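You operate a simulated robot arm through the tools that you are given. There is no shell and no other tool.

You are at the controls of a simulated two-armed robot. One attempt, no reset.

JOB
Move the fitting from the OUT port to the green tray, cap both ports, set the blue knob to HAND.
Fine: red cap on IN, yellow cap on OUT. Set down upright: brass fitting.

Only the result counts: the job must be done as asked and must still hold three seconds after the hand-in. Knocking over, shifting, dropping, spilling or breaking anything else fails it. Lids that push on must go on centred and level and be pressed home; caps that screw on are set level and turned clockwise until they are tight.

ROBOT AND FRAMES
Two 7-joint arms with two-finger parallel grippers on one trunk that stands fixed in place. Base frame: the origin is at the foot of the trunk, x ahead of it, y to its left, z up. Readings come in m, degrees, newtons and seconds.
The left shoulder is at [0.05, 0.168, 1.157], the right one opposite. With the tool pointing down near the work surface each hand reaches from about 0.2 to 0.66 m from the base axis, measured 20 degrees to its own side. Payload 1.57 kg a hand.
The tool frame of a hand sits at the grasp point between the pads (the TCP): z along the fingers, y along the line on which they close. The tips reach 0.03 m beyond it. The gripper opens to 0.08 m. The fingers are 0.017 m wide and 0.012 m thick; the gripper's body (0.04 by 0.082 m) begins 0.08 m behind the TCP.
Orientation is that of the tool frame in the base frame, as [roll, pitch, yaw] about the fixed x, y, z axes, in that order (R = Rz(yaw) Ry(pitch) Rx(roll)). With the fingers straight down and closing along the base's y, the tool's x points along the base's -x, its y along +y and its z along -z.

CONTROLS
- The arms move only by the tool servo_tool. It takes "left_increments", "right_increments" or both (then of equal length, played together; a hand with none holds still); each is text: rows parted by semicolons, each of 7 numbers parted by spaces: the opening, from 0 (shut) to 1 (fully open), then the shift along the tool's x, y, z in m, then the turn, a rotation vector about the tool's x, y, z in degrees. In form: grip tx ty tz ax ay az; .... A call has 1 to 20 rows; each row shifts and turns the commanded pose from where the row before left it, along the tool's axes as they then stand. Each row takes 0.2 s and may step no farther than 0.05 m and 8.6 degrees from the row before; otherwise, or with a gripper value out of range, the whole call is refused. Where a pose cannot be reached the arm comes as near as it can. A force on the tool above 50 N (or 10 N above the force at the start of the call, whichever is more), or a blocked arm, ends the call early, and 0.2 s more pass. The fingers move at their own pace (about 0.045 m/s each) and stop on an object; they squeeze with about 42 N. The grip force told is the motor's: it shows also when the fingers shut on nothing. Time passes only in rows, and 0.2 s behind the last, so rows that do not move let the fingers close. The reply holds the time, the measured pose of the TCP, the force on the tool along the base axes, the opening and the grip force, in the units named above and with some noise, with the torque about the TCP (base axes, N m) and any sound that the robot's microphone picked up.
- Cameras (640 x 400 px; columns grow to the right, rows downward): "scene" is now at [0.1174, 0.0433, 1.3724]; the picture's right is [0.48, -0.88, 0.00], its down [-0.46, -0.25, -0.85] and it looks along [0.75, 0.41, -0.52] (base axes); focal length 253 px, centre (320, 200). "left" rides on the left gripper at [0.072, 0.007, -0.122] in its tool frame; the picture's right is [-0.09, 1.00, 0.00], its down [-0.84, -0.08, -0.54] and it looks along [-0.54, -0.05, 0.84] (tool axes); focal length 238 px, centre (320, 200). "right" rides on the right gripper at [0.072, -0.007, -0.122] in its tool frame; the picture's right is [0.09, 1.00, 0.00], its down [-0.84, 0.08, -0.54] and it looks along [-0.54, 0.05, 0.84] (tool axes); focal length 238 px, centre (320, 200). There is no depth. A picture from a camera that has moved, and an enlarged one, comes with that camera's place and axes in the base frame and with its lens.
- snapshot(camera): a new picture of that camera. The clock stands still meanwhile.
- move_column(by): slides the trunk up (or, below 0, down) by that many m; the arms and the scene camera ride with it, the base frame stays. It gives what a move gives, with no picture.
- head_to(pan, tilt): turns the head with the scene camera to pan (to the left, within 80 degrees either way) and tilt (down, from -29 to 69), counted from straight ahead of the robot. It gives what a move gives.
- inspect(camera, box): a new picture of the part [left, top, right, bottom] of that camera's present view, enlarged. The clock stands still meanwhile.
- hand_in(): hands the job in; it is judged then, once.

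Nothing tells you positions but the pictures and the camera data. Unless the task says otherwise, let go and move clear before handing in.

The tools are called after ">>>" as name(argument=value, ...) on one line, values as JSON. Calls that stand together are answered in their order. servo_tool: Moves the arms, as the interface text tells. Its arguments: {"type":"object","properties":{"left_increments":{"type":"string"},"right_increments":{"type":"string"}},"required":[]} The other tools are called the same way: move_column (by) moves the trunk up or down; head_to (pan, tilt) turns the head that bears the scene camera; snapshot (camera) takes a picture; inspect (camera, box) takes an enlarged picture of a part of a camera's view; hand_in () hands the job in.

At the start:

```text
time_s: 0.0
left_tcp_pos: [0.2628, 0.3163, 1.2492]
left_orientation: [180.0, 0.0, -180.0]
left_contact_force: [-0.1, -0.4, -0.2]
left_wrist_torque: [0.01, 0.0, 0.0]
left_width: 0.0799
left_gripper_force: 0.1
right_tcp_pos: [0.3468, 0.0322, 1.1948]
right_orientation: [180.0, 0.0, -180.0]
right_contact_force: [0.4, -0.2, -0.3]
right_wrist_torque: [0.03, 0.03, -0.01]
right_width: 0.08
right_gripper_force: 0.2
trunk travel left (down, up): [-0.325, 0.118]
head pan, tilt (commanded): [28.8, 31.5]
```

scene: 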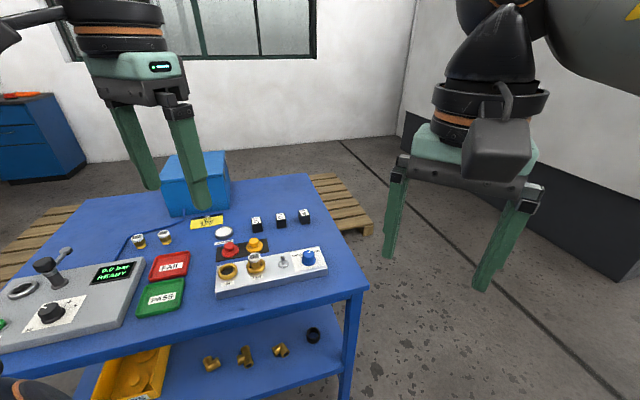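
right: 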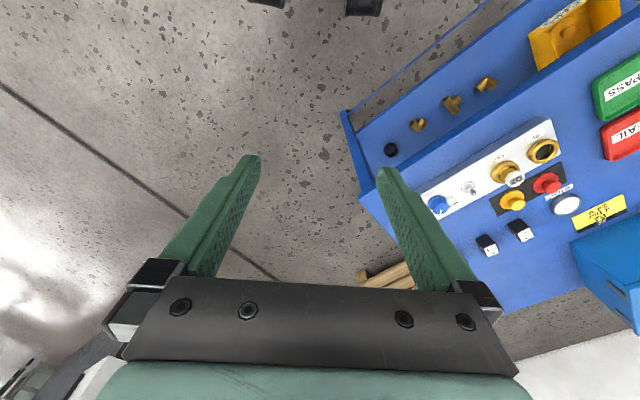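
left: 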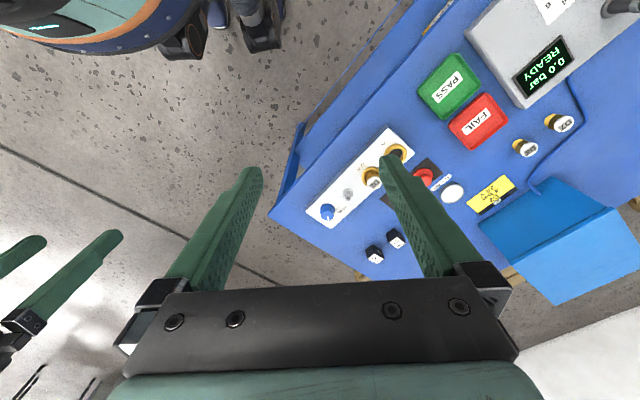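

I see a blue table with a white block (ports IN/OUT, toggle, blue knob), red and yellow caps behind it, and the green PASS and red FAIL trays. I'll enlarge the views to locate things before moving.

>>> inspect(camera="scene", box=[200, 200, 340, 300])

>>> inspect(camera="scene", box=[100, 200, 260, 320])

>>> inspect(camera="left", box=[290, 110, 490, 235])

>>> inspect(camera="right", box=[400, 100, 640, 250])

```text
4.00 times, centred on (270, 250) of scene
camera zoom: at [0.1174, 0.0433, 1.3724], right [0.48, -0.88, 0.0], down [-0.46, -0.25, -0.85], along [0.75, 0.41, -0.52], focal length 1013 px, centre (520, 0)
```

zoom: 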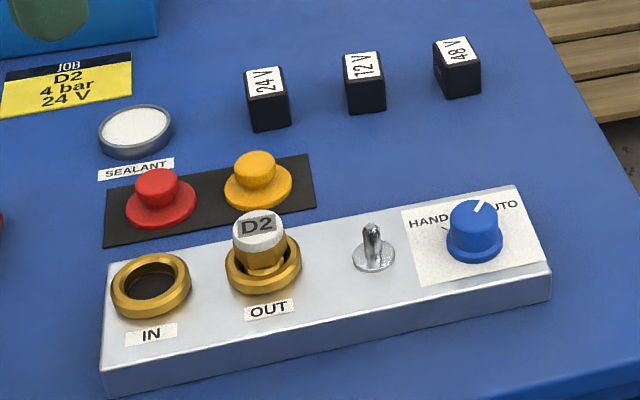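

```text
3.33 times, centred on (180, 260) of scene
camera zoom: at [0.1174, 0.0433, 1.3724], right [0.48, -0.88, 0.0], down [-0.46, -0.25, -0.85], along [0.75, 0.41, -0.52], focal length 844 px, centre (787, 0)
```

zoom: 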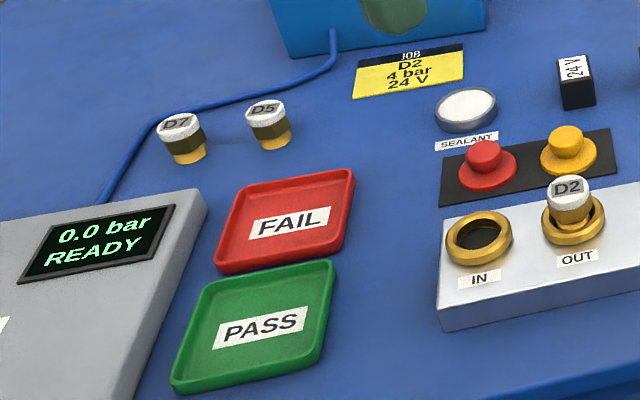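

```text
3.20 times, centred on (390, 172) of left
camera zoom: at [0.1916, 0.3231, 1.3689], right [0.09, 1.0, 0.0], down [0.84, -0.08, 0.54], along [0.54, -0.05, -0.84], focal length 763 px, centre (96, 288)
```

zoom: 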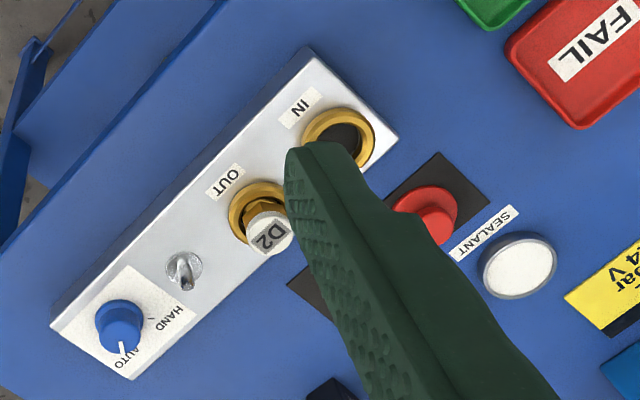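

```text
2.67 times, centred on (520, 175) of right
camera zoom: at [0.2745, 0.0255, 1.3157], right [-0.09, 1.0, 0.0], down [0.84, 0.08, 0.54], along [0.54, 0.05, -0.84], focal length 636 px, centre (-213, 267)
```

zoom: 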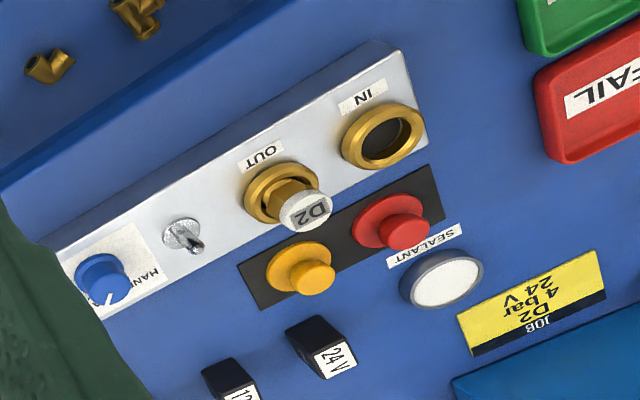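

The ports look to be at about [0.41, 0.48, 0.87] (IN) and [0.46, 0.43, 0.87] (OUT). The table edge is turned about 40° to my left, so I'll yaw the left hand to match and bring it over the block for a closer look.

>>> servo_tool(left_increments="1 0 0 0 0 0 -8.12; 1 0 0 0 0 0 -8.12; 1 0 0 0 0 0 -8.12; 1 0 0 0 0 0 -8.12; 1 0 0 0 0 0 -8.12; 1 -0.03 -0.005 0 0 0 0; 1 -0.03 -0.005 0.02 0 0 0; 1 -0.03 -0.005 0.03 0 0 0; 1 -0.03 -0.005 0.03 0 0 0; 1 -0.03 -0.005 0.03 0 0 0; 1 0 0 0.02 0 0 0; 1 0 0 0 0 0 0")

>>> snapshot(camera="left")

>>> snapshot(camera="scene")

```text
time_s: 2.6
left_tcp_pos: [0.3946, 0.3946, 1.1186]
left_orientation: [180.0, -0.1, -139.5]
left_contact_force: [0.1, -0.2, -0.2]
left_wrist_torque: [0.02, -0.04, -0.02]
left_width: 0.0798
left_gripper_force: 0.1
right_tcp_pos: [0.3469, 0.032, 1.1952]
right_orientation: [-179.9, 0.0, -179.9]
right_contact_force: [0.3, 0.9, 0.2]
right_wrist_torque: [-0.01, 0.04, -0.03]
right_width: 0.0797
right_gripper_force: 0.1
trunk travel left (down, up): [-0.325, 0.118]
head pan, tilt (commanded): [28.8, 31.5]
```

```text
taken
camera left: at [0.3357, 0.3539, 1.2389], right [-0.58, 0.82, 0.0], down [0.69, 0.49, 0.54], along [0.44, 0.31, -0.84], focal length 238 px, centre (320, 200)
```

left: 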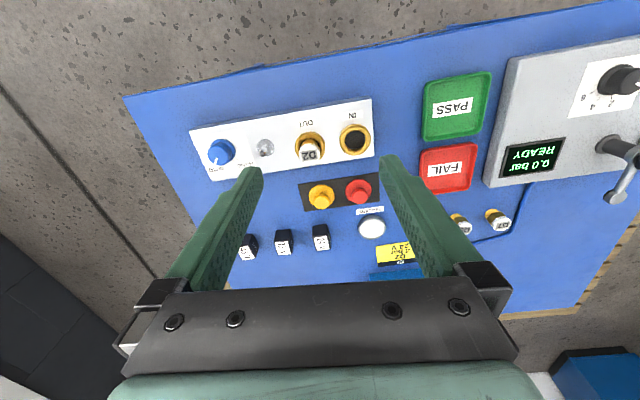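

```text
taken
camera scene: at [0.1175, 0.0433, 1.3723], right [0.48, -0.88, 0.0], down [-0.46, -0.25, -0.85], along [0.75, 0.41, -0.52], focal length 253 px, centre (320, 200)
```

scene: 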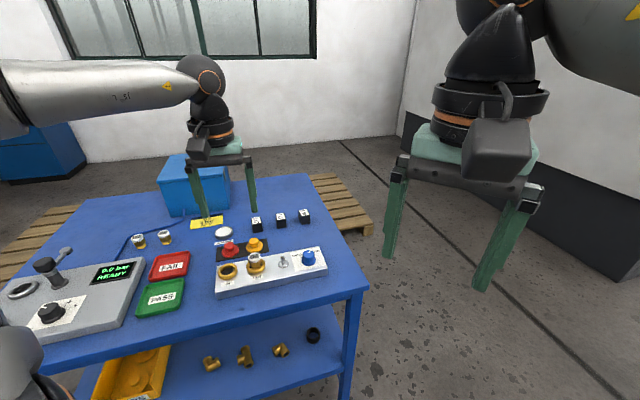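

The arm is now over the block and the wrist camera sees everything. I'll enlarge to measure the ports, caps, knob and trays.

>>> inspect(camera="left", box=[180, 90, 400, 228])

>>> inspect(camera="left", box=[290, 90, 400, 160])

>>> inspect(camera="left", box=[290, 160, 400, 230])

>>> inspect(camera="left", box=[180, 115, 290, 185])

>>> inspect(camera="left", box=[410, 60, 510, 200])

>>> inspect(camera="scene", box=[205, 225, 335, 305])

```text
2.90 times, centred on (290, 159) of left
camera zoom: at [0.3357, 0.3539, 1.2389], right [-0.58, 0.82, 0.0], down [0.69, 0.49, 0.54], along [0.44, 0.31, -0.84], focal length 691 px, centre (407, 319)
```

zoom: 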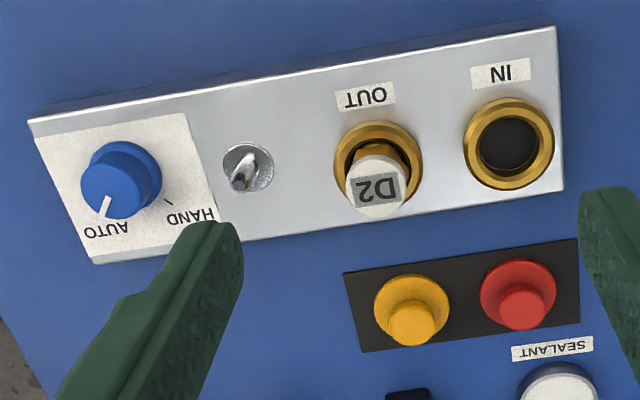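

```text
5.71 times, centred on (345, 125) of left
camera zoom: at [0.3357, 0.3539, 1.2389], right [-0.58, 0.82, 0.0], down [0.69, 0.49, 0.54], along [0.44, 0.31, -0.84], focal length 1362 px, centre (177, 629)
```

zoom: 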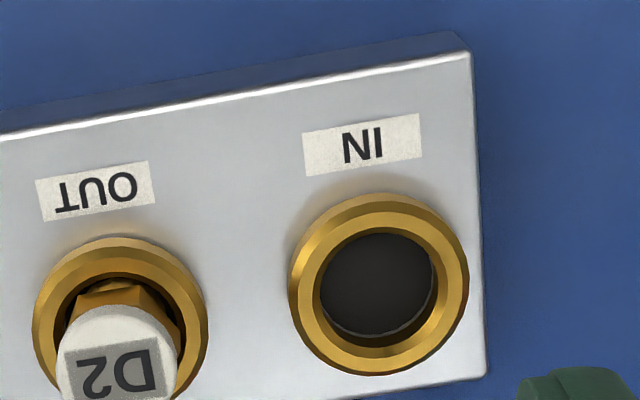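

```text
5.71 times, centred on (345, 195) of left
camera zoom: at [0.3357, 0.3539, 1.2389], right [-0.58, 0.82, 0.0], down [0.69, 0.49, 0.54], along [0.44, 0.31, -0.84], focal length 1362 px, centre (177, 229)
```

zoom: 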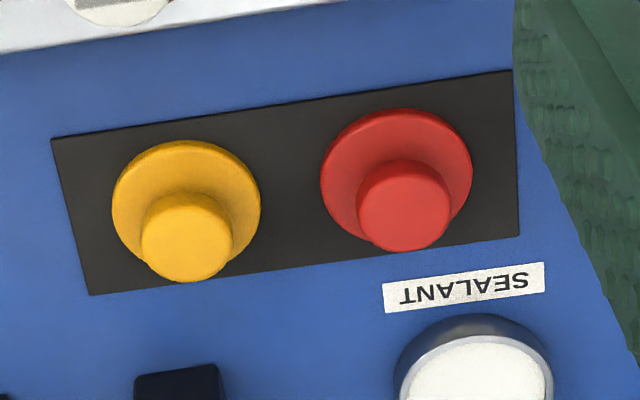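

```text
5.71 times, centred on (235, 150) of left
camera zoom: at [0.3357, 0.3539, 1.2389], right [-0.58, 0.82, 0.0], down [0.69, 0.49, 0.54], along [0.44, 0.31, -0.84], focal length 1362 px, centre (806, 486)
```

zoom: 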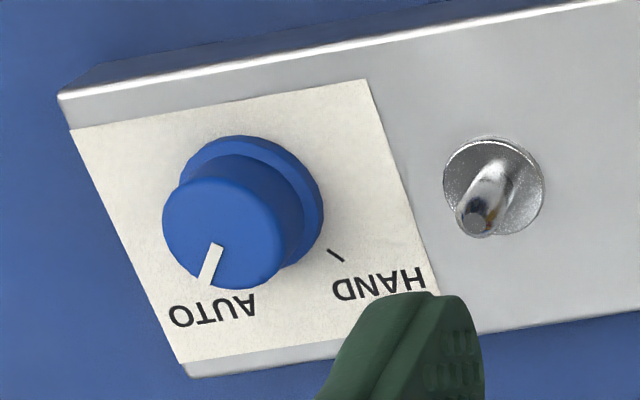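

```text
2.86 times, centred on (460, 130) of left
camera zoom: at [0.3357, 0.3539, 1.2389], right [-0.58, 0.82, 0.0], down [0.69, 0.49, 0.54], along [0.44, 0.31, -0.84], focal length 681 px, centre (-80, 400)
```

zoom: 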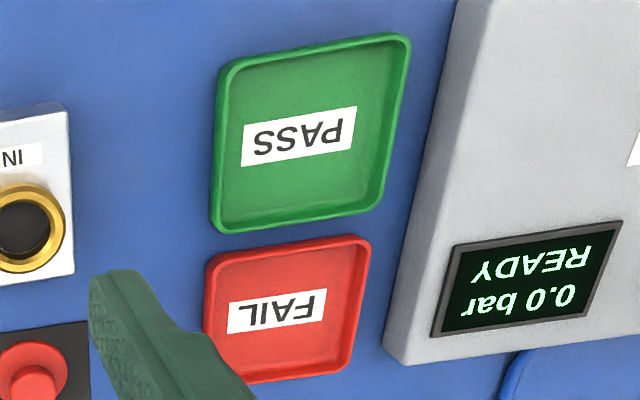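

```text
4.92 times, centred on (270, 265) of scene
camera zoom: at [0.1175, 0.0433, 1.3723], right [0.48, -0.88, 0.0], down [-0.46, -0.25, -0.85], along [0.75, 0.41, -0.52], focal length 1247 px, centre (566, -120)
```

zoom: 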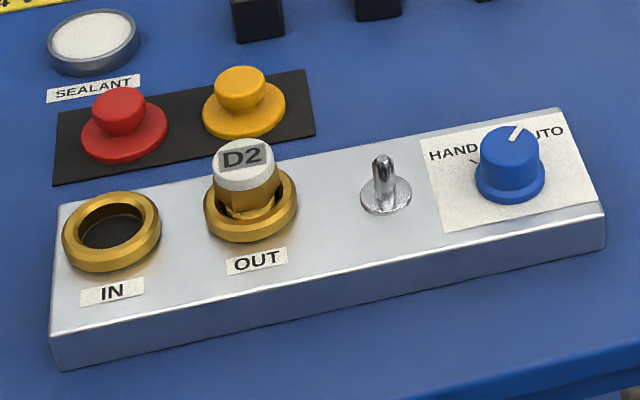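

From the wrist and scene views together, the IN ring is at about (0.404, 0.469, 0.882) and OUT at (0.454, 0.419, 0.882). The fitting top is at z≈0.913 and the block lies at 45°. I'll square the hand to the block and move it above the fitting.

>>> servo_tool(left_increments="1 -0.02 -0.008 0 0 0 -4.5; 1 -0.02 -0.008 0.02 0 0 0; 1 -0.019 -0.009 0.03 0 0 0; 1 0 0 0.03 0 0 0; 1 0 0 0.03 0 0 0; 1 0 0 0 0 0 0")

>>> snapshot(camera="left")

>>> inspect(camera="left", box=[240, 90, 400, 190])

>>> inspect(camera="scene", box=[200, 190, 340, 300])

```text
time_s: 4.0
left_tcp_pos: [0.4533, 0.416, 1.0075]
left_orientation: [180.0, 0.0, -134.8]
left_contact_force: [-0.3, 0.5, 0.0]
left_wrist_torque: [0.02, -0.05, 0.05]
left_width: 0.08
left_gripper_force: 0.0
right_tcp_pos: [0.3455, 0.0323, 1.1951]
right_orientation: [180.0, 0.0, 179.9]
right_contact_force: [0.1, 0.1, -0.4]
right_wrist_torque: [-0.01, -0.02, -0.04]
right_width: 0.08
right_gripper_force: 0.1
trunk travel left (down, up): [-0.325, 0.118]
head pan, tilt (commanded): [28.8, 31.5]
```

```text
taken
camera left: at [0.3981, 0.3709, 1.1292], right [-0.64, 0.77, 0.0], down [0.65, 0.54, 0.54], along [0.42, 0.35, -0.84], focal length 238 px, centre (320, 200)
```

left: 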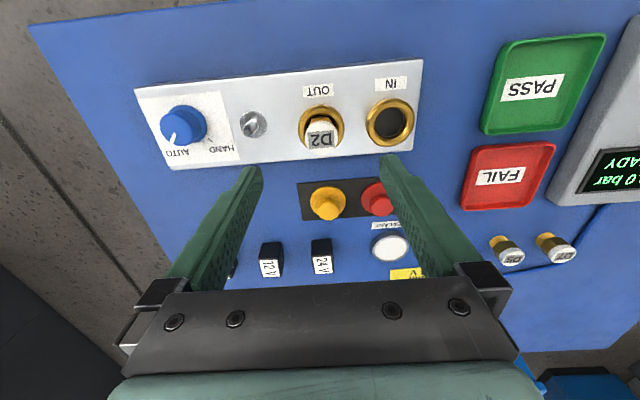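

```text
4.00 times, centred on (320, 140) of left
camera zoom: at [0.3981, 0.3709, 1.1292], right [-0.64, 0.77, 0.0], down [0.65, 0.54, 0.54], along [0.42, 0.35, -0.84], focal length 953 px, centre (320, 440)
```

zoom: 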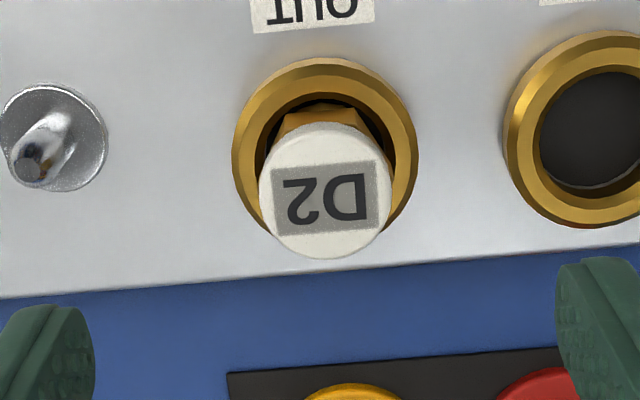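

```text
3.64 times, centred on (270, 245) of scene
camera zoom: at [0.1173, 0.0432, 1.3724], right [0.48, -0.88, 0.0], down [-0.46, -0.25, -0.85], along [0.75, 0.41, -0.52], focal length 921 px, centre (502, 36)
```

zoom: 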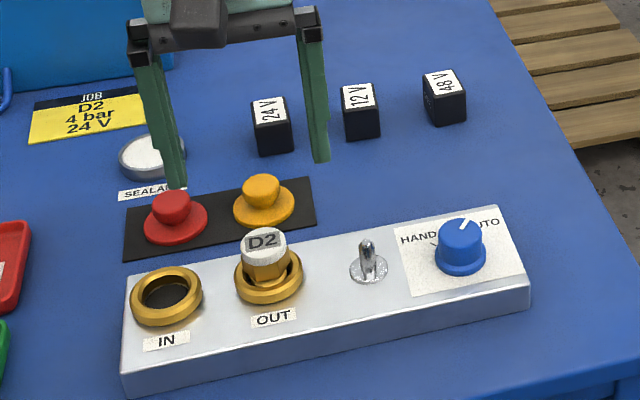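

The fitting top is at about (0.452, 0.418, 0.915), about 2 mm to the tool's +y side of the tool axis. I'll check how the fitting sits in the port before gripping.

>>> inspect(camera="scene", box=[225, 235, 285, 285])

>>> inspect(camera="scene", box=[125, 222, 185, 260])

>>> inspect(camera="left", box=[480, 220, 590, 280])

>>> inspect(camera="left", box=[350, 80, 430, 160])

```text
8.00 times, centred on (255, 260) of scene
camera zoom: at [0.1173, 0.0432, 1.3724], right [0.48, -0.88, 0.0], down [-0.46, -0.25, -0.85], along [0.75, 0.41, -0.52], focal length 2026 px, centre (840, -280)
```

zoom: 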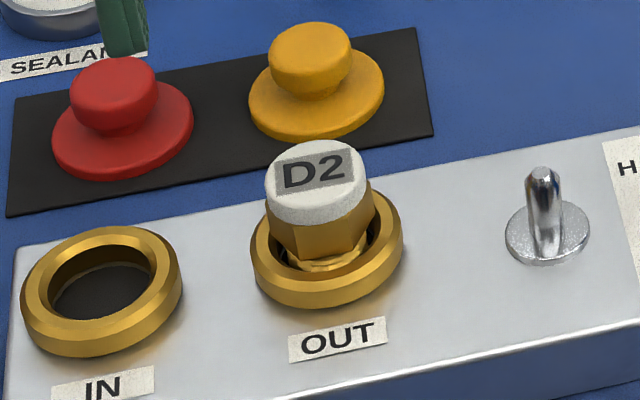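

```text
10.53 times, centred on (155, 241) of scene
camera zoom: at [0.1173, 0.0432, 1.3724], right [0.48, -0.88, 0.0], down [-0.46, -0.25, -0.85], along [0.75, 0.41, -0.52], focal length 2666 px, centre (2057, -232)
```

zoom: 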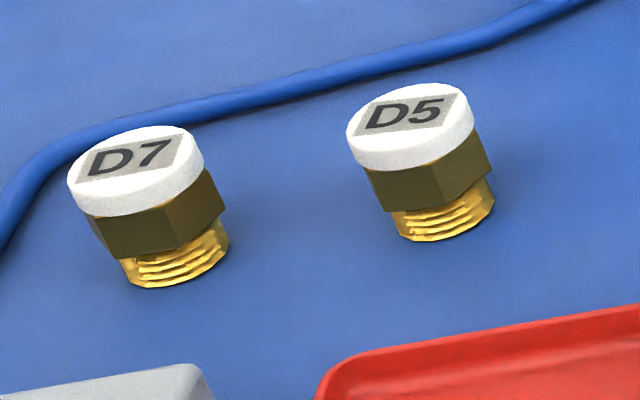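

```text
5.82 times, centred on (535, 250) of left
camera zoom: at [0.3981, 0.3709, 1.1292], right [-0.64, 0.77, 0.0], down [0.65, 0.54, 0.54], along [0.42, 0.35, -0.84], focal length 1387 px, centre (-931, -91)
```

zoom: 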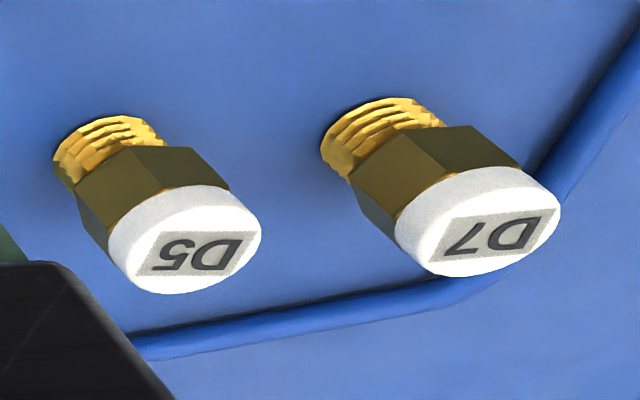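

```text
5.00 times, centred on (390, 120) of left
camera zoom: at [0.3981, 0.3709, 1.1292], right [-0.64, 0.77, 0.0], down [0.65, 0.54, 0.54], along [0.42, 0.35, -0.84], focal length 1192 px, centre (-30, 600)
```

zoom: 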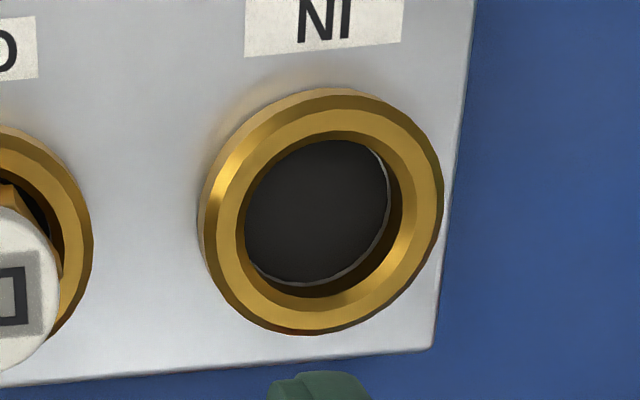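

The fitting has a white top, a hex body and a threaded spigot, and it stands loosely in the ring. I'll shift 2 mm, narrow the fingers and go down to just above the grip height for a check.

>>> servo_tool(left_increments="0.7 0 0.0023 0 0 0 0; 0.7 0 0 0.02 0 0 0; 0.7 0 0 0.02 0 0 0; 0.7 0 0 0.0175 0 0 0; 0.7 0 0 0 0 0 0")

>>> snapshot(camera="left")

>>> inspect(camera="scene", box=[205, 210, 305, 285])

```text
time_s: 5.2
left_tcp_pos: [0.4526, 0.4188, 0.9514]
left_orientation: [180.0, 0.0, -134.9]
left_contact_force: [0.4, -0.9, 0.4]
left_wrist_torque: [-0.01, -0.04, 0.01]
left_width: 0.0558
left_gripper_force: 0.0
right_tcp_pos: [0.3458, 0.0331, 1.1947]
right_orientation: [-179.9, 0.0, 179.9]
right_contact_force: [0.1, 0.0, -0.3]
right_wrist_torque: [-0.01, -0.01, 0.03]
right_width: 0.0798
right_gripper_force: 0.0
trunk travel left (down, up): [-0.325, 0.118]
head pan, tilt (commanded): [28.8, 31.5]
```

```text
taken
camera left: at [0.3961, 0.3729, 1.0717], right [-0.64, 0.77, 0.0], down [0.65, 0.54, 0.54], along [0.42, 0.35, -0.84], focal length 238 px, centre (320, 200)
```

left: 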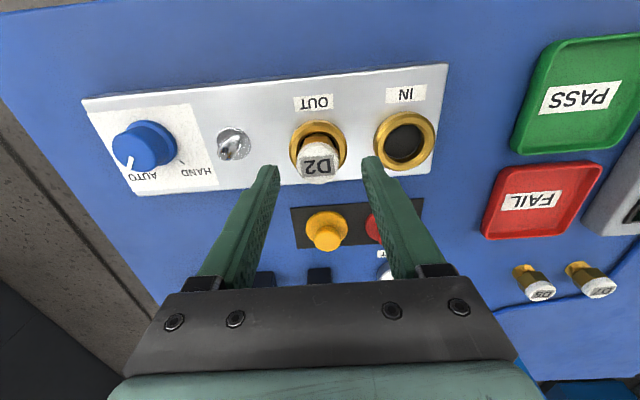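

```text
5.33 times, centred on (255, 248) of scene
camera zoom: at [0.1173, 0.0432, 1.3724], right [0.48, -0.88, 0.0], down [-0.46, -0.25, -0.85], along [0.75, 0.41, -0.52], focal length 1351 px, centre (667, -53)
```

zoom: 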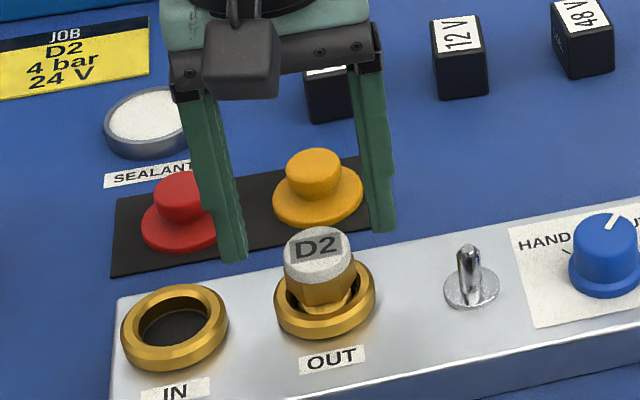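

Both views put the fitting centred between the fingers. I'll go down to the grip height and close.

>>> servo_tool(left_increments="0.7 0 0 0.015 0 0 0; 0.7 0 0 0.015 0 0 0; 0.7 0 0 0 0 0 0; 0 0 0 0 0 0 0; 0 0 0 0 0 0 0; 0 0 0 0 0 0 0; 0 0 0 0 0 0 0")

>>> inspect(camera="scene", box=[205, 210, 305, 285])

>>> inspect(camera="left", box=[260, 110, 380, 190])

```text
time_s: 6.8
left_tcp_pos: [0.4513, 0.4182, 0.9209]
left_orientation: [180.0, 0.0, -134.8]
left_contact_force: [0.1, -0.1, -0.4]
left_wrist_torque: [0.01, 0.03, -0.01]
left_width: 0.0322
left_gripper_force: 37.3
right_tcp_pos: [0.3448, 0.0324, 1.1947]
right_orientation: [179.9, 0.0, -180.0]
right_contact_force: [0.3, -0.5, -0.4]
right_wrist_torque: [0.0, -0.02, 0.0]
right_width: 0.0799
right_gripper_force: 0.1
trunk travel left (down, up): [-0.325, 0.118]
head pan, tilt (commanded): [28.8, 31.5]
```

```text
5.33 times, centred on (255, 248) of scene
camera zoom: at [0.1175, 0.0433, 1.3723], right [0.48, -0.88, 0.0], down [-0.46, -0.25, -0.85], along [0.75, 0.41, -0.52], focal length 1351 px, centre (667, -53)
```

zoom: 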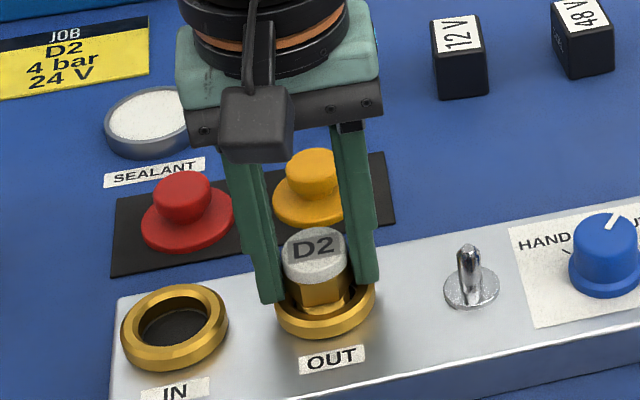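

```text
5.00 times, centred on (320, 150) of left
camera zoom: at [0.3965, 0.3724, 1.0416], right [-0.64, 0.77, 0.0], down [0.65, 0.54, 0.54], along [0.42, 0.35, -0.84], focal length 1192 px, centre (320, 450)
```

zoom: 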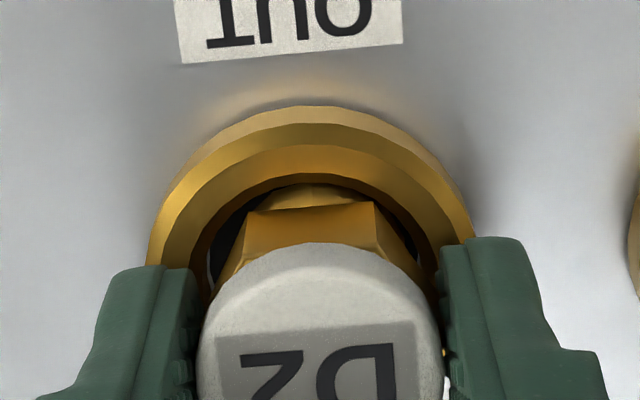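

Gripped at 32 mm width. I'll lift slowly and watch the force to see whether the fitting is free.

>>> servo_tool(left_increments="0 0 0 -0.004 0 0 0; 0 0 0 -0.004 0 0 0; 0 0 0 -0.004 0 0 0; 0 0 0 -0.01 0 0 0; 0 0 0 -0.015 0 0 0; 0 0 0 -0.02 0 0 0; 0 0 0 -0.02 0 0 0; 0 0 0 0 0 0 0")

>>> inspect(camera="scene", box=[195, 190, 315, 285])

>>> inspect(camera="left", box=[230, 90, 410, 210])

```text
time_s: 8.6
left_tcp_pos: [0.4525, 0.4202, 0.998]
left_orientation: [179.9, 0.0, -134.9]
left_contact_force: [1.1, 0.6, -1.5]
left_wrist_torque: [-0.02, 0.01, 0.0]
left_width: 0.0321
left_gripper_force: 40.3
right_tcp_pos: [0.3457, 0.0332, 1.1944]
right_orientation: [179.9, 0.0, 179.9]
right_contact_force: [0.7, 0.3, 0.3]
right_wrist_torque: [-0.02, 0.02, 0.04]
right_width: 0.08
right_gripper_force: 0.1
trunk travel left (down, up): [-0.325, 0.118]
head pan, tilt (commanded): [28.8, 31.5]
```

```text
4.21 times, centred on (255, 238) of scene
camera zoom: at [0.1176, 0.0435, 1.3723], right [0.48, -0.88, 0.0], down [-0.46, -0.25, -0.85], along [0.75, 0.41, -0.52], focal length 1066 px, centre (594, 42)
```

zoom: 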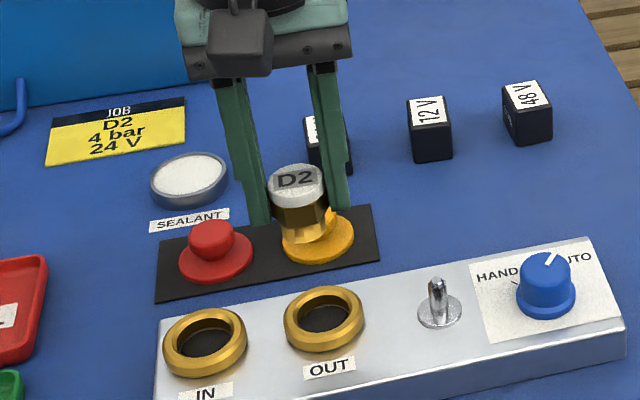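

```text
3.33 times, centred on (320, 150) of left
camera zoom: at [0.3967, 0.3735, 1.1183], right [-0.64, 0.77, 0.0], down [0.65, 0.54, 0.54], along [0.42, 0.35, -0.84], focal length 794 px, centre (320, 367)
```

zoom: 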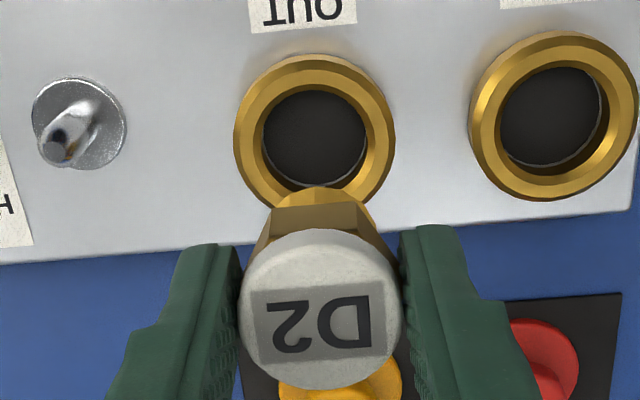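

The fitting came free and is about 40 mm tall. I'll carry it left over the PASS tray and look there.

>>> servo_tool(left_increments="0 0 0.01 -0.005 0 0 0; 0 0.001 0.02 0 0 0 0; 0 0.001 0.025 0 0 0 0; 0 0.001 0.03 0 0 0 0; 0 0.002 0.03 0 0 0 0; 0 0.002 0.03 0 0 0 0; 0 0.002 0.03 0 0 0 0; 0 0.001 0.025 0 0 0 0; 0 0.001 0.02 0 0 0 0; 0 0 0.014 0 0 0 0; 0 0 0.005 0 0 0 0; 0 0 0 0 0 0 0")

>>> snapshot(camera="left")

>>> snapshot(camera="scene")

>>> inspect(camera="scene", box=[100, 220, 240, 320])

```text
time_s: 11.2
left_tcp_pos: [0.2746, 0.5793, 1.0032]
left_orientation: [179.9, 0.0, -135.0]
left_contact_force: [0.3, 0.0, -0.8]
left_wrist_torque: [0.01, 0.0, -0.03]
left_width: 0.032
left_gripper_force: 40.5
right_tcp_pos: [0.3457, 0.0346, 1.1941]
right_orientation: [-179.9, -0.1, -180.0]
right_contact_force: [0.0, 0.0, -0.4]
right_wrist_torque: [-0.04, 0.0, 0.01]
right_width: 0.0801
right_gripper_force: 0.0
trunk travel left (down, up): [-0.325, 0.118]
head pan, tilt (commanded): [28.8, 31.5]
```

```text
taken
camera left: at [0.2193, 0.5343, 1.1236], right [-0.64, 0.77, 0.0], down [0.65, 0.54, 0.54], along [0.42, 0.35, -0.84], focal length 238 px, centre (320, 200)
```

left: 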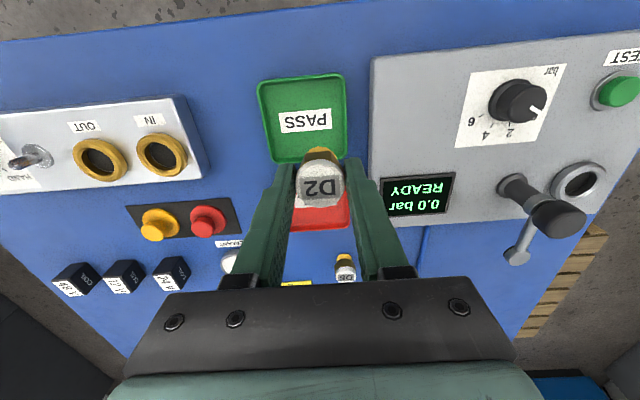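

```text
taken
camera scene: at [0.1174, 0.0434, 1.3723], right [0.48, -0.88, 0.0], down [-0.46, -0.25, -0.85], along [0.75, 0.41, -0.52], focal length 253 px, centre (320, 200)
```

scene: 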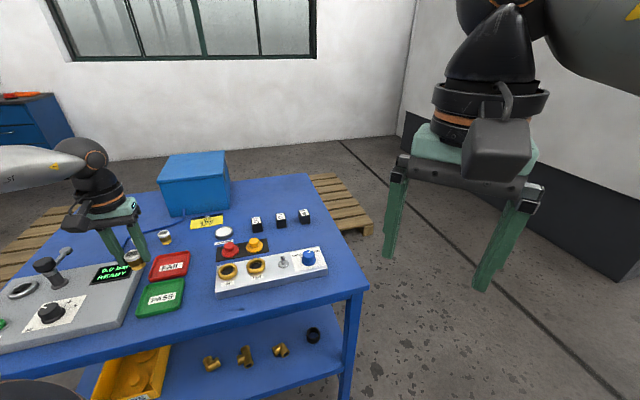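

```text
4.00 times, centred on (170, 270) of scene
camera zoom: at [0.1174, 0.0434, 1.3723], right [0.48, -0.88, 0.0], down [-0.46, -0.25, -0.85], along [0.75, 0.41, -0.52], focal length 1013 px, centre (920, -80)
```

zoom: 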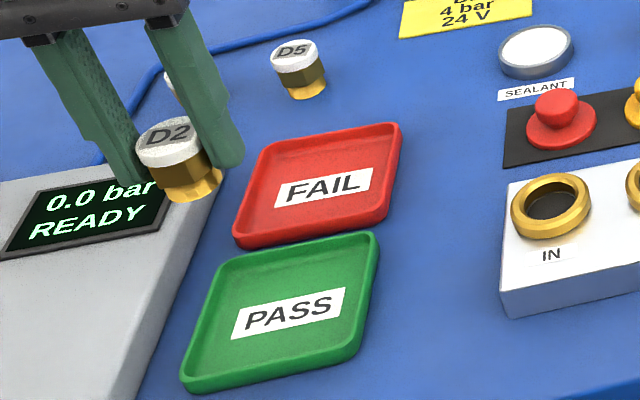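

I'll enlarge this view to pin down the tray and cap heights more exactly.

>>> inspect(camera="left", box=[240, 60, 370, 240])

>>> inspect(camera="left", box=[120, 190, 250, 270])

>>> inspect(camera="left", box=[0, 80, 220, 220])

```text
2.22 times, centred on (305, 150) of left
camera zoom: at [0.2193, 0.5343, 1.1236], right [-0.64, 0.77, 0.0], down [0.65, 0.54, 0.54], along [0.42, 0.35, -0.84], focal length 530 px, centre (353, 311)
```

zoom: 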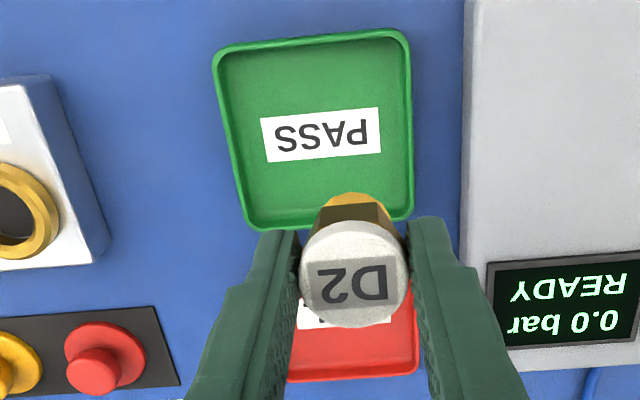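

```text
4.92 times, centred on (185, 230) of left
camera zoom: at [0.2193, 0.5343, 1.1236], right [-0.64, 0.77, 0.0], down [0.65, 0.54, 0.54], along [0.42, 0.35, -0.84], focal length 1173 px, centre (985, 52)
```

zoom: 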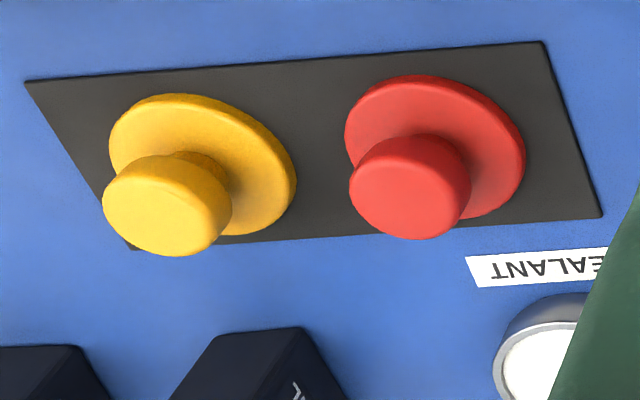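

```text
2.86 times, centred on (110, 150) of left
camera zoom: at [0.2193, 0.5343, 1.1236], right [-0.64, 0.77, 0.0], down [0.65, 0.54, 0.54], along [0.42, 0.35, -0.84], focal length 681 px, centre (920, 343)
```

zoom: 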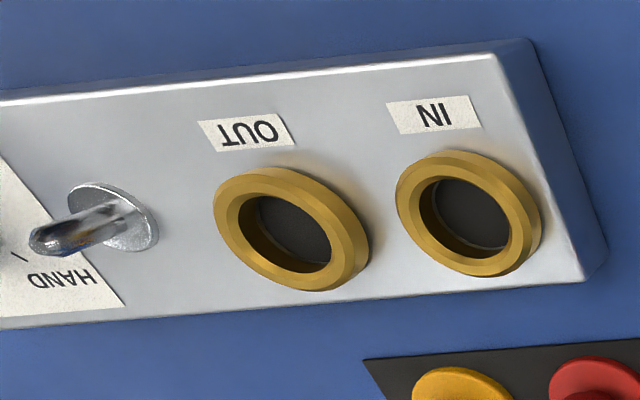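

The tray is centred at about (0.2825, 0.5665) with its floor near z≈0.853, and the fitting bottom is about 47 mm below the TCP. I'll centre over the tray and go down partway.

>>> servo_tool(left_increments="0 0.0034 -0.0149 0 0 0 0; 0 0 0 0.02 0 0 0; 0 0 0 0.02 0 0 0; 0 0 0 0.02 0 0 0; 0 0 0 0.015 0 0 0; 0 0 0 0.01 0 0 0; 0 0 0 0 0 0 0")

>>> inspect(camera="scene", box=[110, 230, 210, 320])

>>> snapshot(camera="left")

```text
time_s: 12.8
left_tcp_pos: [0.2831, 0.5662, 0.9187]
left_orientation: [180.0, -0.1, -134.9]
left_contact_force: [-0.6, -0.2, -0.3]
left_wrist_torque: [-0.04, 0.02, 0.0]
left_width: 0.032
left_gripper_force: 40.2
right_tcp_pos: [0.3457, 0.0333, 1.195]
right_orientation: [180.0, 0.0, 179.9]
right_contact_force: [0.2, -0.3, -0.9]
right_wrist_torque: [0.0, -0.02, 0.01]
right_width: 0.08
right_gripper_force: 0.0
trunk travel left (down, up): [-0.325, 0.118]
head pan, tilt (commanded): [28.8, 31.5]
```

```text
4.44 times, centred on (160, 275) of scene
camera zoom: at [0.1174, 0.0434, 1.3723], right [0.48, -0.88, 0.0], down [-0.46, -0.25, -0.85], along [0.75, 0.41, -0.52], focal length 1126 px, centre (1031, -133)
```

zoom: 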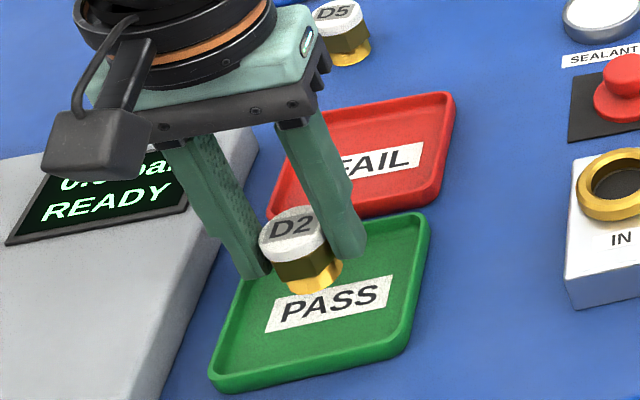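

```text
taken
camera left: at [0.2277, 0.5215, 1.0384], right [-0.64, 0.77, 0.0], down [0.65, 0.54, 0.54], along [0.42, 0.35, -0.84], focal length 238 px, centre (320, 200)
```

left: 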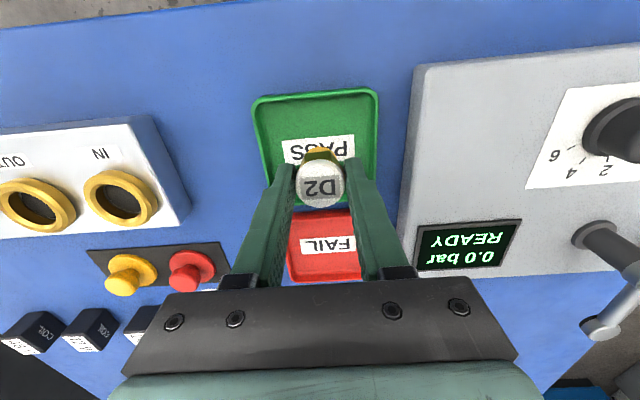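

The fitting is centred over the tray. I'll lower it gently until it touches.

>>> servo_tool(left_increments="0 0 0 0.006 0 0 0; 0 0 0 0.004 0 0 0; 0 0 0 0.002 0 0 0; 0 0 0 0.002 0 0 0; 0 0 0 0 0 0 0")

>>> inspect(camera="scene", box=[130, 250, 200, 320])

```text
time_s: 14.0
left_tcp_pos: [0.2837, 0.5666, 0.9027]
left_orientation: [-180.0, 0.0, -134.9]
left_contact_force: [0.6, 0.2, -0.9]
left_wrist_torque: [-0.04, 0.01, 0.02]
left_width: 0.0316
left_gripper_force: 40.5
right_tcp_pos: [0.3459, 0.0319, 1.194]
right_orientation: [179.9, 0.0, -179.9]
right_contact_force: [-0.2, 0.6, 0.1]
right_wrist_torque: [0.01, 0.01, -0.02]
right_width: 0.0799
right_gripper_force: 0.1
trunk travel left (down, up): [-0.325, 0.118]
head pan, tilt (commanded): [28.8, 31.5]
```

```text
5.71 times, centred on (165, 285) of scene
camera zoom: at [0.1174, 0.0434, 1.3723], right [0.48, -0.88, 0.0], down [-0.46, -0.25, -0.85], along [0.75, 0.41, -0.52], focal length 1447 px, centre (1206, -286)
```

zoom: 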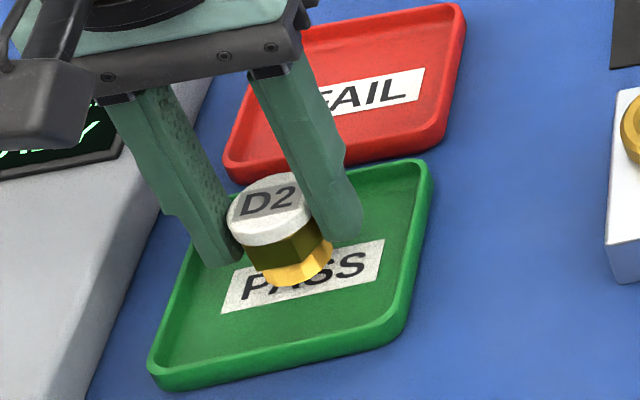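

>>> servo_tool(left_increments="0 0 0 0.002 0 0 0; 0 0 0 0.002 0 0 0; 0 0 0 0 0 0 0")

```text
time_s: 14.8
left_tcp_pos: [0.2824, 0.5669, 0.899]
left_orientation: [180.0, -0.1, -134.8]
left_contact_force: [0.1, 0.5, -1.2]
left_wrist_torque: [-0.01, 0.0, 0.02]
left_width: 0.0318
left_gripper_force: 40.3
right_tcp_pos: [0.345, 0.0328, 1.1944]
right_orientation: [179.9, -0.1, 179.9]
right_contact_force: [-0.1, 0.9, -0.4]
right_wrist_torque: [-0.01, 0.04, 0.02]
right_width: 0.08
right_gripper_force: 0.0
trunk travel left (down, up): [-0.325, 0.118]
head pan, tilt (commanded): [28.8, 31.5]
```

No contact yet at TCP z=0.899. I'll keep lowering in small steps.

>>> servo_tool(left_increments="0 0 0 0.0015 0 0 0; 0 0 0 0.0015 0 0 0; 0 0 0 0 0 0 0")

>>> inspect(camera="scene", box=[140, 260, 190, 310])

```text
time_s: 15.6
left_tcp_pos: [0.2832, 0.5655, 0.8967]
left_orientation: [180.0, 0.0, -134.9]
left_contact_force: [0.2, 0.1, -0.5]
left_wrist_torque: [-0.01, -0.03, 0.03]
left_width: 0.0318
left_gripper_force: 40.4
right_tcp_pos: [0.347, 0.0334, 1.1952]
right_orientation: [180.0, 0.1, 179.9]
right_contact_force: [-0.5, -0.2, -0.8]
right_wrist_torque: [-0.01, 0.03, -0.02]
right_width: 0.0802
right_gripper_force: 0.0
trunk travel left (down, up): [-0.325, 0.118]
head pan, tilt (commanded): [28.8, 31.5]
```

```text
8.00 times, centred on (165, 285) of scene
camera zoom: at [0.1174, 0.0434, 1.3724], right [0.48, -0.88, 0.0], down [-0.46, -0.25, -0.85], along [0.75, 0.41, -0.52], focal length 2026 px, centre (1560, -480)
```

zoom: 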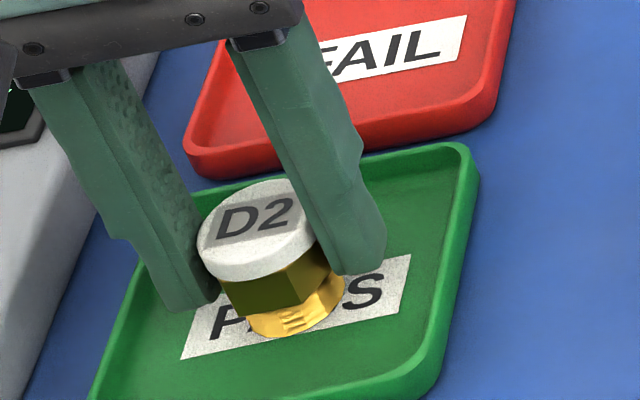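

>>> servo_tool(left_increments="0 0 0 0.0015 0 0 0; 0 0 0 0.0015 0 0 0; 0 0 0 0 0 0 0")

```text
time_s: 16.4
left_tcp_pos: [0.2826, 0.5667, 0.8959]
left_orientation: [-180.0, 0.3, -134.8]
left_contact_force: [-1.9, 1.1, 18.6]
left_wrist_torque: [-0.05, 0.19, -0.02]
left_width: 0.0316
left_gripper_force: 40.9
right_tcp_pos: [0.346, 0.0323, 1.1944]
right_orientation: [179.9, 0.1, 180.0]
right_contact_force: [0.3, 0.0, 0.0]
right_wrist_torque: [0.0, 0.01, -0.01]
right_width: 0.0799
right_gripper_force: 0.2
trunk travel left (down, up): [-0.325, 0.118]
head pan, tilt (commanded): [28.8, 31.5]
```

The fitting touched at TCP z≈0.896. I'll relax the push, then open the fingers a little and rise clear.

>>> servo_tool(left_increments="0 0 0 -0.0018 0 0 0; 0 0 0 0 0 0 0; 0.5 0 0 0 0 0 0; 0.55 0 0 0 0 0 0; 0.55 0 0 0 0 0 0; 0.55 0 0 0 0 0 0")

>>> inspect(camera="scene", box=[140, 260, 190, 310])

>>> inspect(camera="left", box=[240, 110, 400, 210])

```text
time_s: 17.8
left_tcp_pos: [0.2825, 0.5657, 0.8953]
left_orientation: [-179.9, 0.0, -134.9]
left_contact_force: [0.2, 0.0, -0.8]
left_wrist_torque: [0.01, 0.01, 0.0]
left_width: 0.0439
left_gripper_force: 0.0
right_tcp_pos: [0.3457, 0.0338, 1.1947]
right_orientation: [180.0, 0.0, 180.0]
right_contact_force: [0.5, 0.1, 0.0]
right_wrist_torque: [0.0, 0.02, 0.03]
right_width: 0.0799
right_gripper_force: 0.1
trunk travel left (down, up): [-0.325, 0.118]
head pan, tilt (commanded): [28.8, 31.5]
```

```text
8.00 times, centred on (165, 285) of scene
camera zoom: at [0.1174, 0.0433, 1.3723], right [0.48, -0.88, 0.0], down [-0.46, -0.25, -0.85], along [0.75, 0.41, -0.52], focal length 2026 px, centre (1560, -480)
```

zoom: 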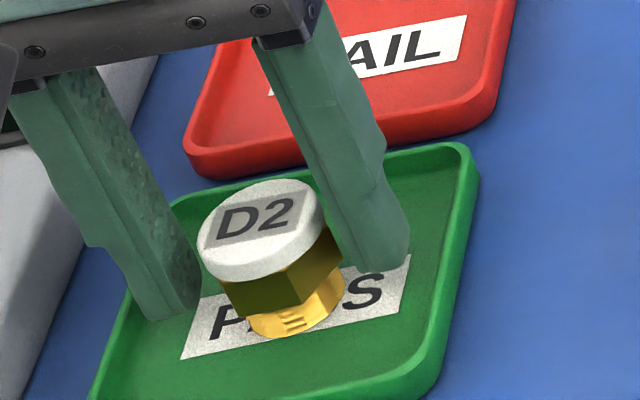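

```text
4.00 times, centred on (320, 160) of left
camera zoom: at [0.2277, 0.5212, 1.0162], right [-0.64, 0.77, 0.0], down [0.65, 0.54, 0.54], along [0.42, 0.35, -0.84], focal length 953 px, centre (320, 360)
```

zoom: 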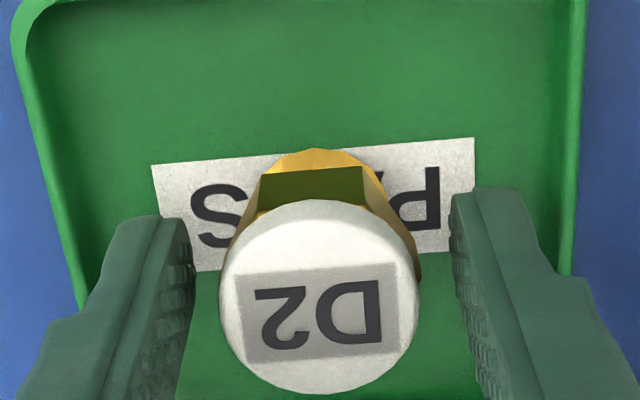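

The fitting stands upright in the green tray. I'll rise clear and move over the empty IN port to measure it precisely.

>>> servo_tool(left_increments="0.55 0 0 -0.01 0 0 0; 0.55 0 0 -0.02 0 0 0; 0.6 0 0 -0.03 0 0 0; 0.7 0 0 -0.03 0 0 0; 0.8 0 0 -0.02 0 0 0; 0.8 -0.002 -0.02 0 0 0 0; 0.8 -0.003 -0.03 0 0 0 0; 0.8 -0.003 -0.035 0 0 0 0; 0.8 -0.003 -0.035 0 0 0 0; 0.8 -0.003 -0.024 0 0 0 0; 0.8 -0.0011 -0.0101 0.01 0 0 0; 0.8 0 0 0.016 0 0 0; 0.8 0 0 0 0 0 0; 0.8 0 0 0 0 0 0")

>>> inspect(camera="left", box=[240, 90, 400, 190])

>>> snapshot(camera="scene")

>>> snapshot(camera="left")

```text
time_s: 20.8
left_tcp_pos: [0.4027, 0.4681, 0.9788]
left_orientation: [-179.9, 0.0, -134.9]
left_contact_force: [-0.3, -1.1, 0.3]
left_wrist_torque: [0.03, 0.04, -0.01]
left_width: 0.0636
left_gripper_force: 0.1
right_tcp_pos: [0.3456, 0.0334, 1.1957]
right_orientation: [180.0, 0.0, 179.9]
right_contact_force: [-0.3, -0.5, 0.0]
right_wrist_torque: [-0.02, 0.0, 0.02]
right_width: 0.0797
right_gripper_force: 0.2
trunk travel left (down, up): [-0.325, 0.118]
head pan, tilt (commanded): [28.8, 31.5]
```

```text
4.00 times, centred on (320, 140) of left
camera zoom: at [0.3481, 0.4231, 1.0995], right [-0.64, 0.77, 0.0], down [0.65, 0.54, 0.54], along [0.42, 0.35, -0.84], focal length 953 px, centre (320, 440)
```

zoom: 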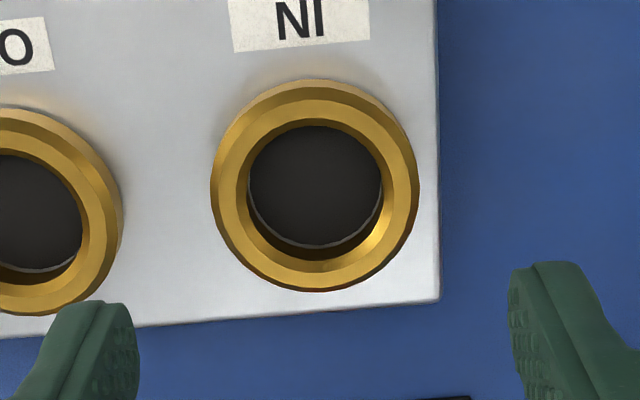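

```text
taken
camera scene: at [0.1174, 0.0433, 1.3723], right [0.48, -0.88, 0.0], down [-0.46, -0.25, -0.85], along [0.75, 0.41, -0.52], focal length 253 px, centre (320, 200)
```

scene: 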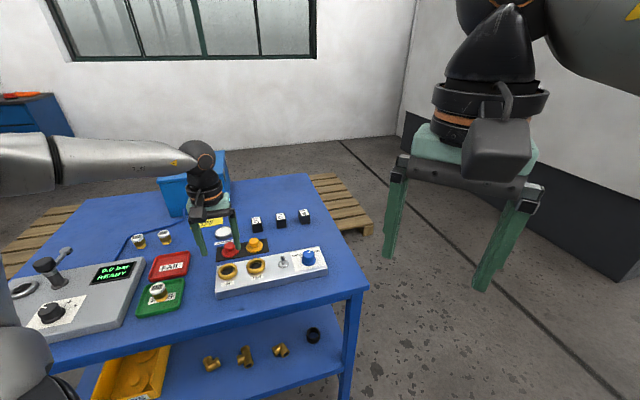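

```text
taken
camera left: at [0.3481, 0.4231, 1.0995], right [-0.64, 0.77, 0.0], down [0.65, 0.54, 0.54], along [0.42, 0.35, -0.84], focal length 238 px, centre (320, 200)
```

left: 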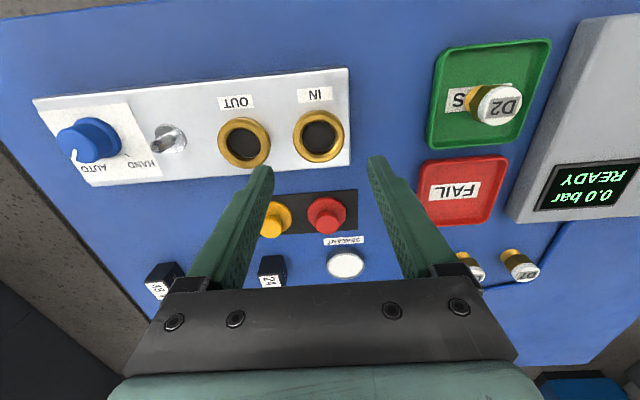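

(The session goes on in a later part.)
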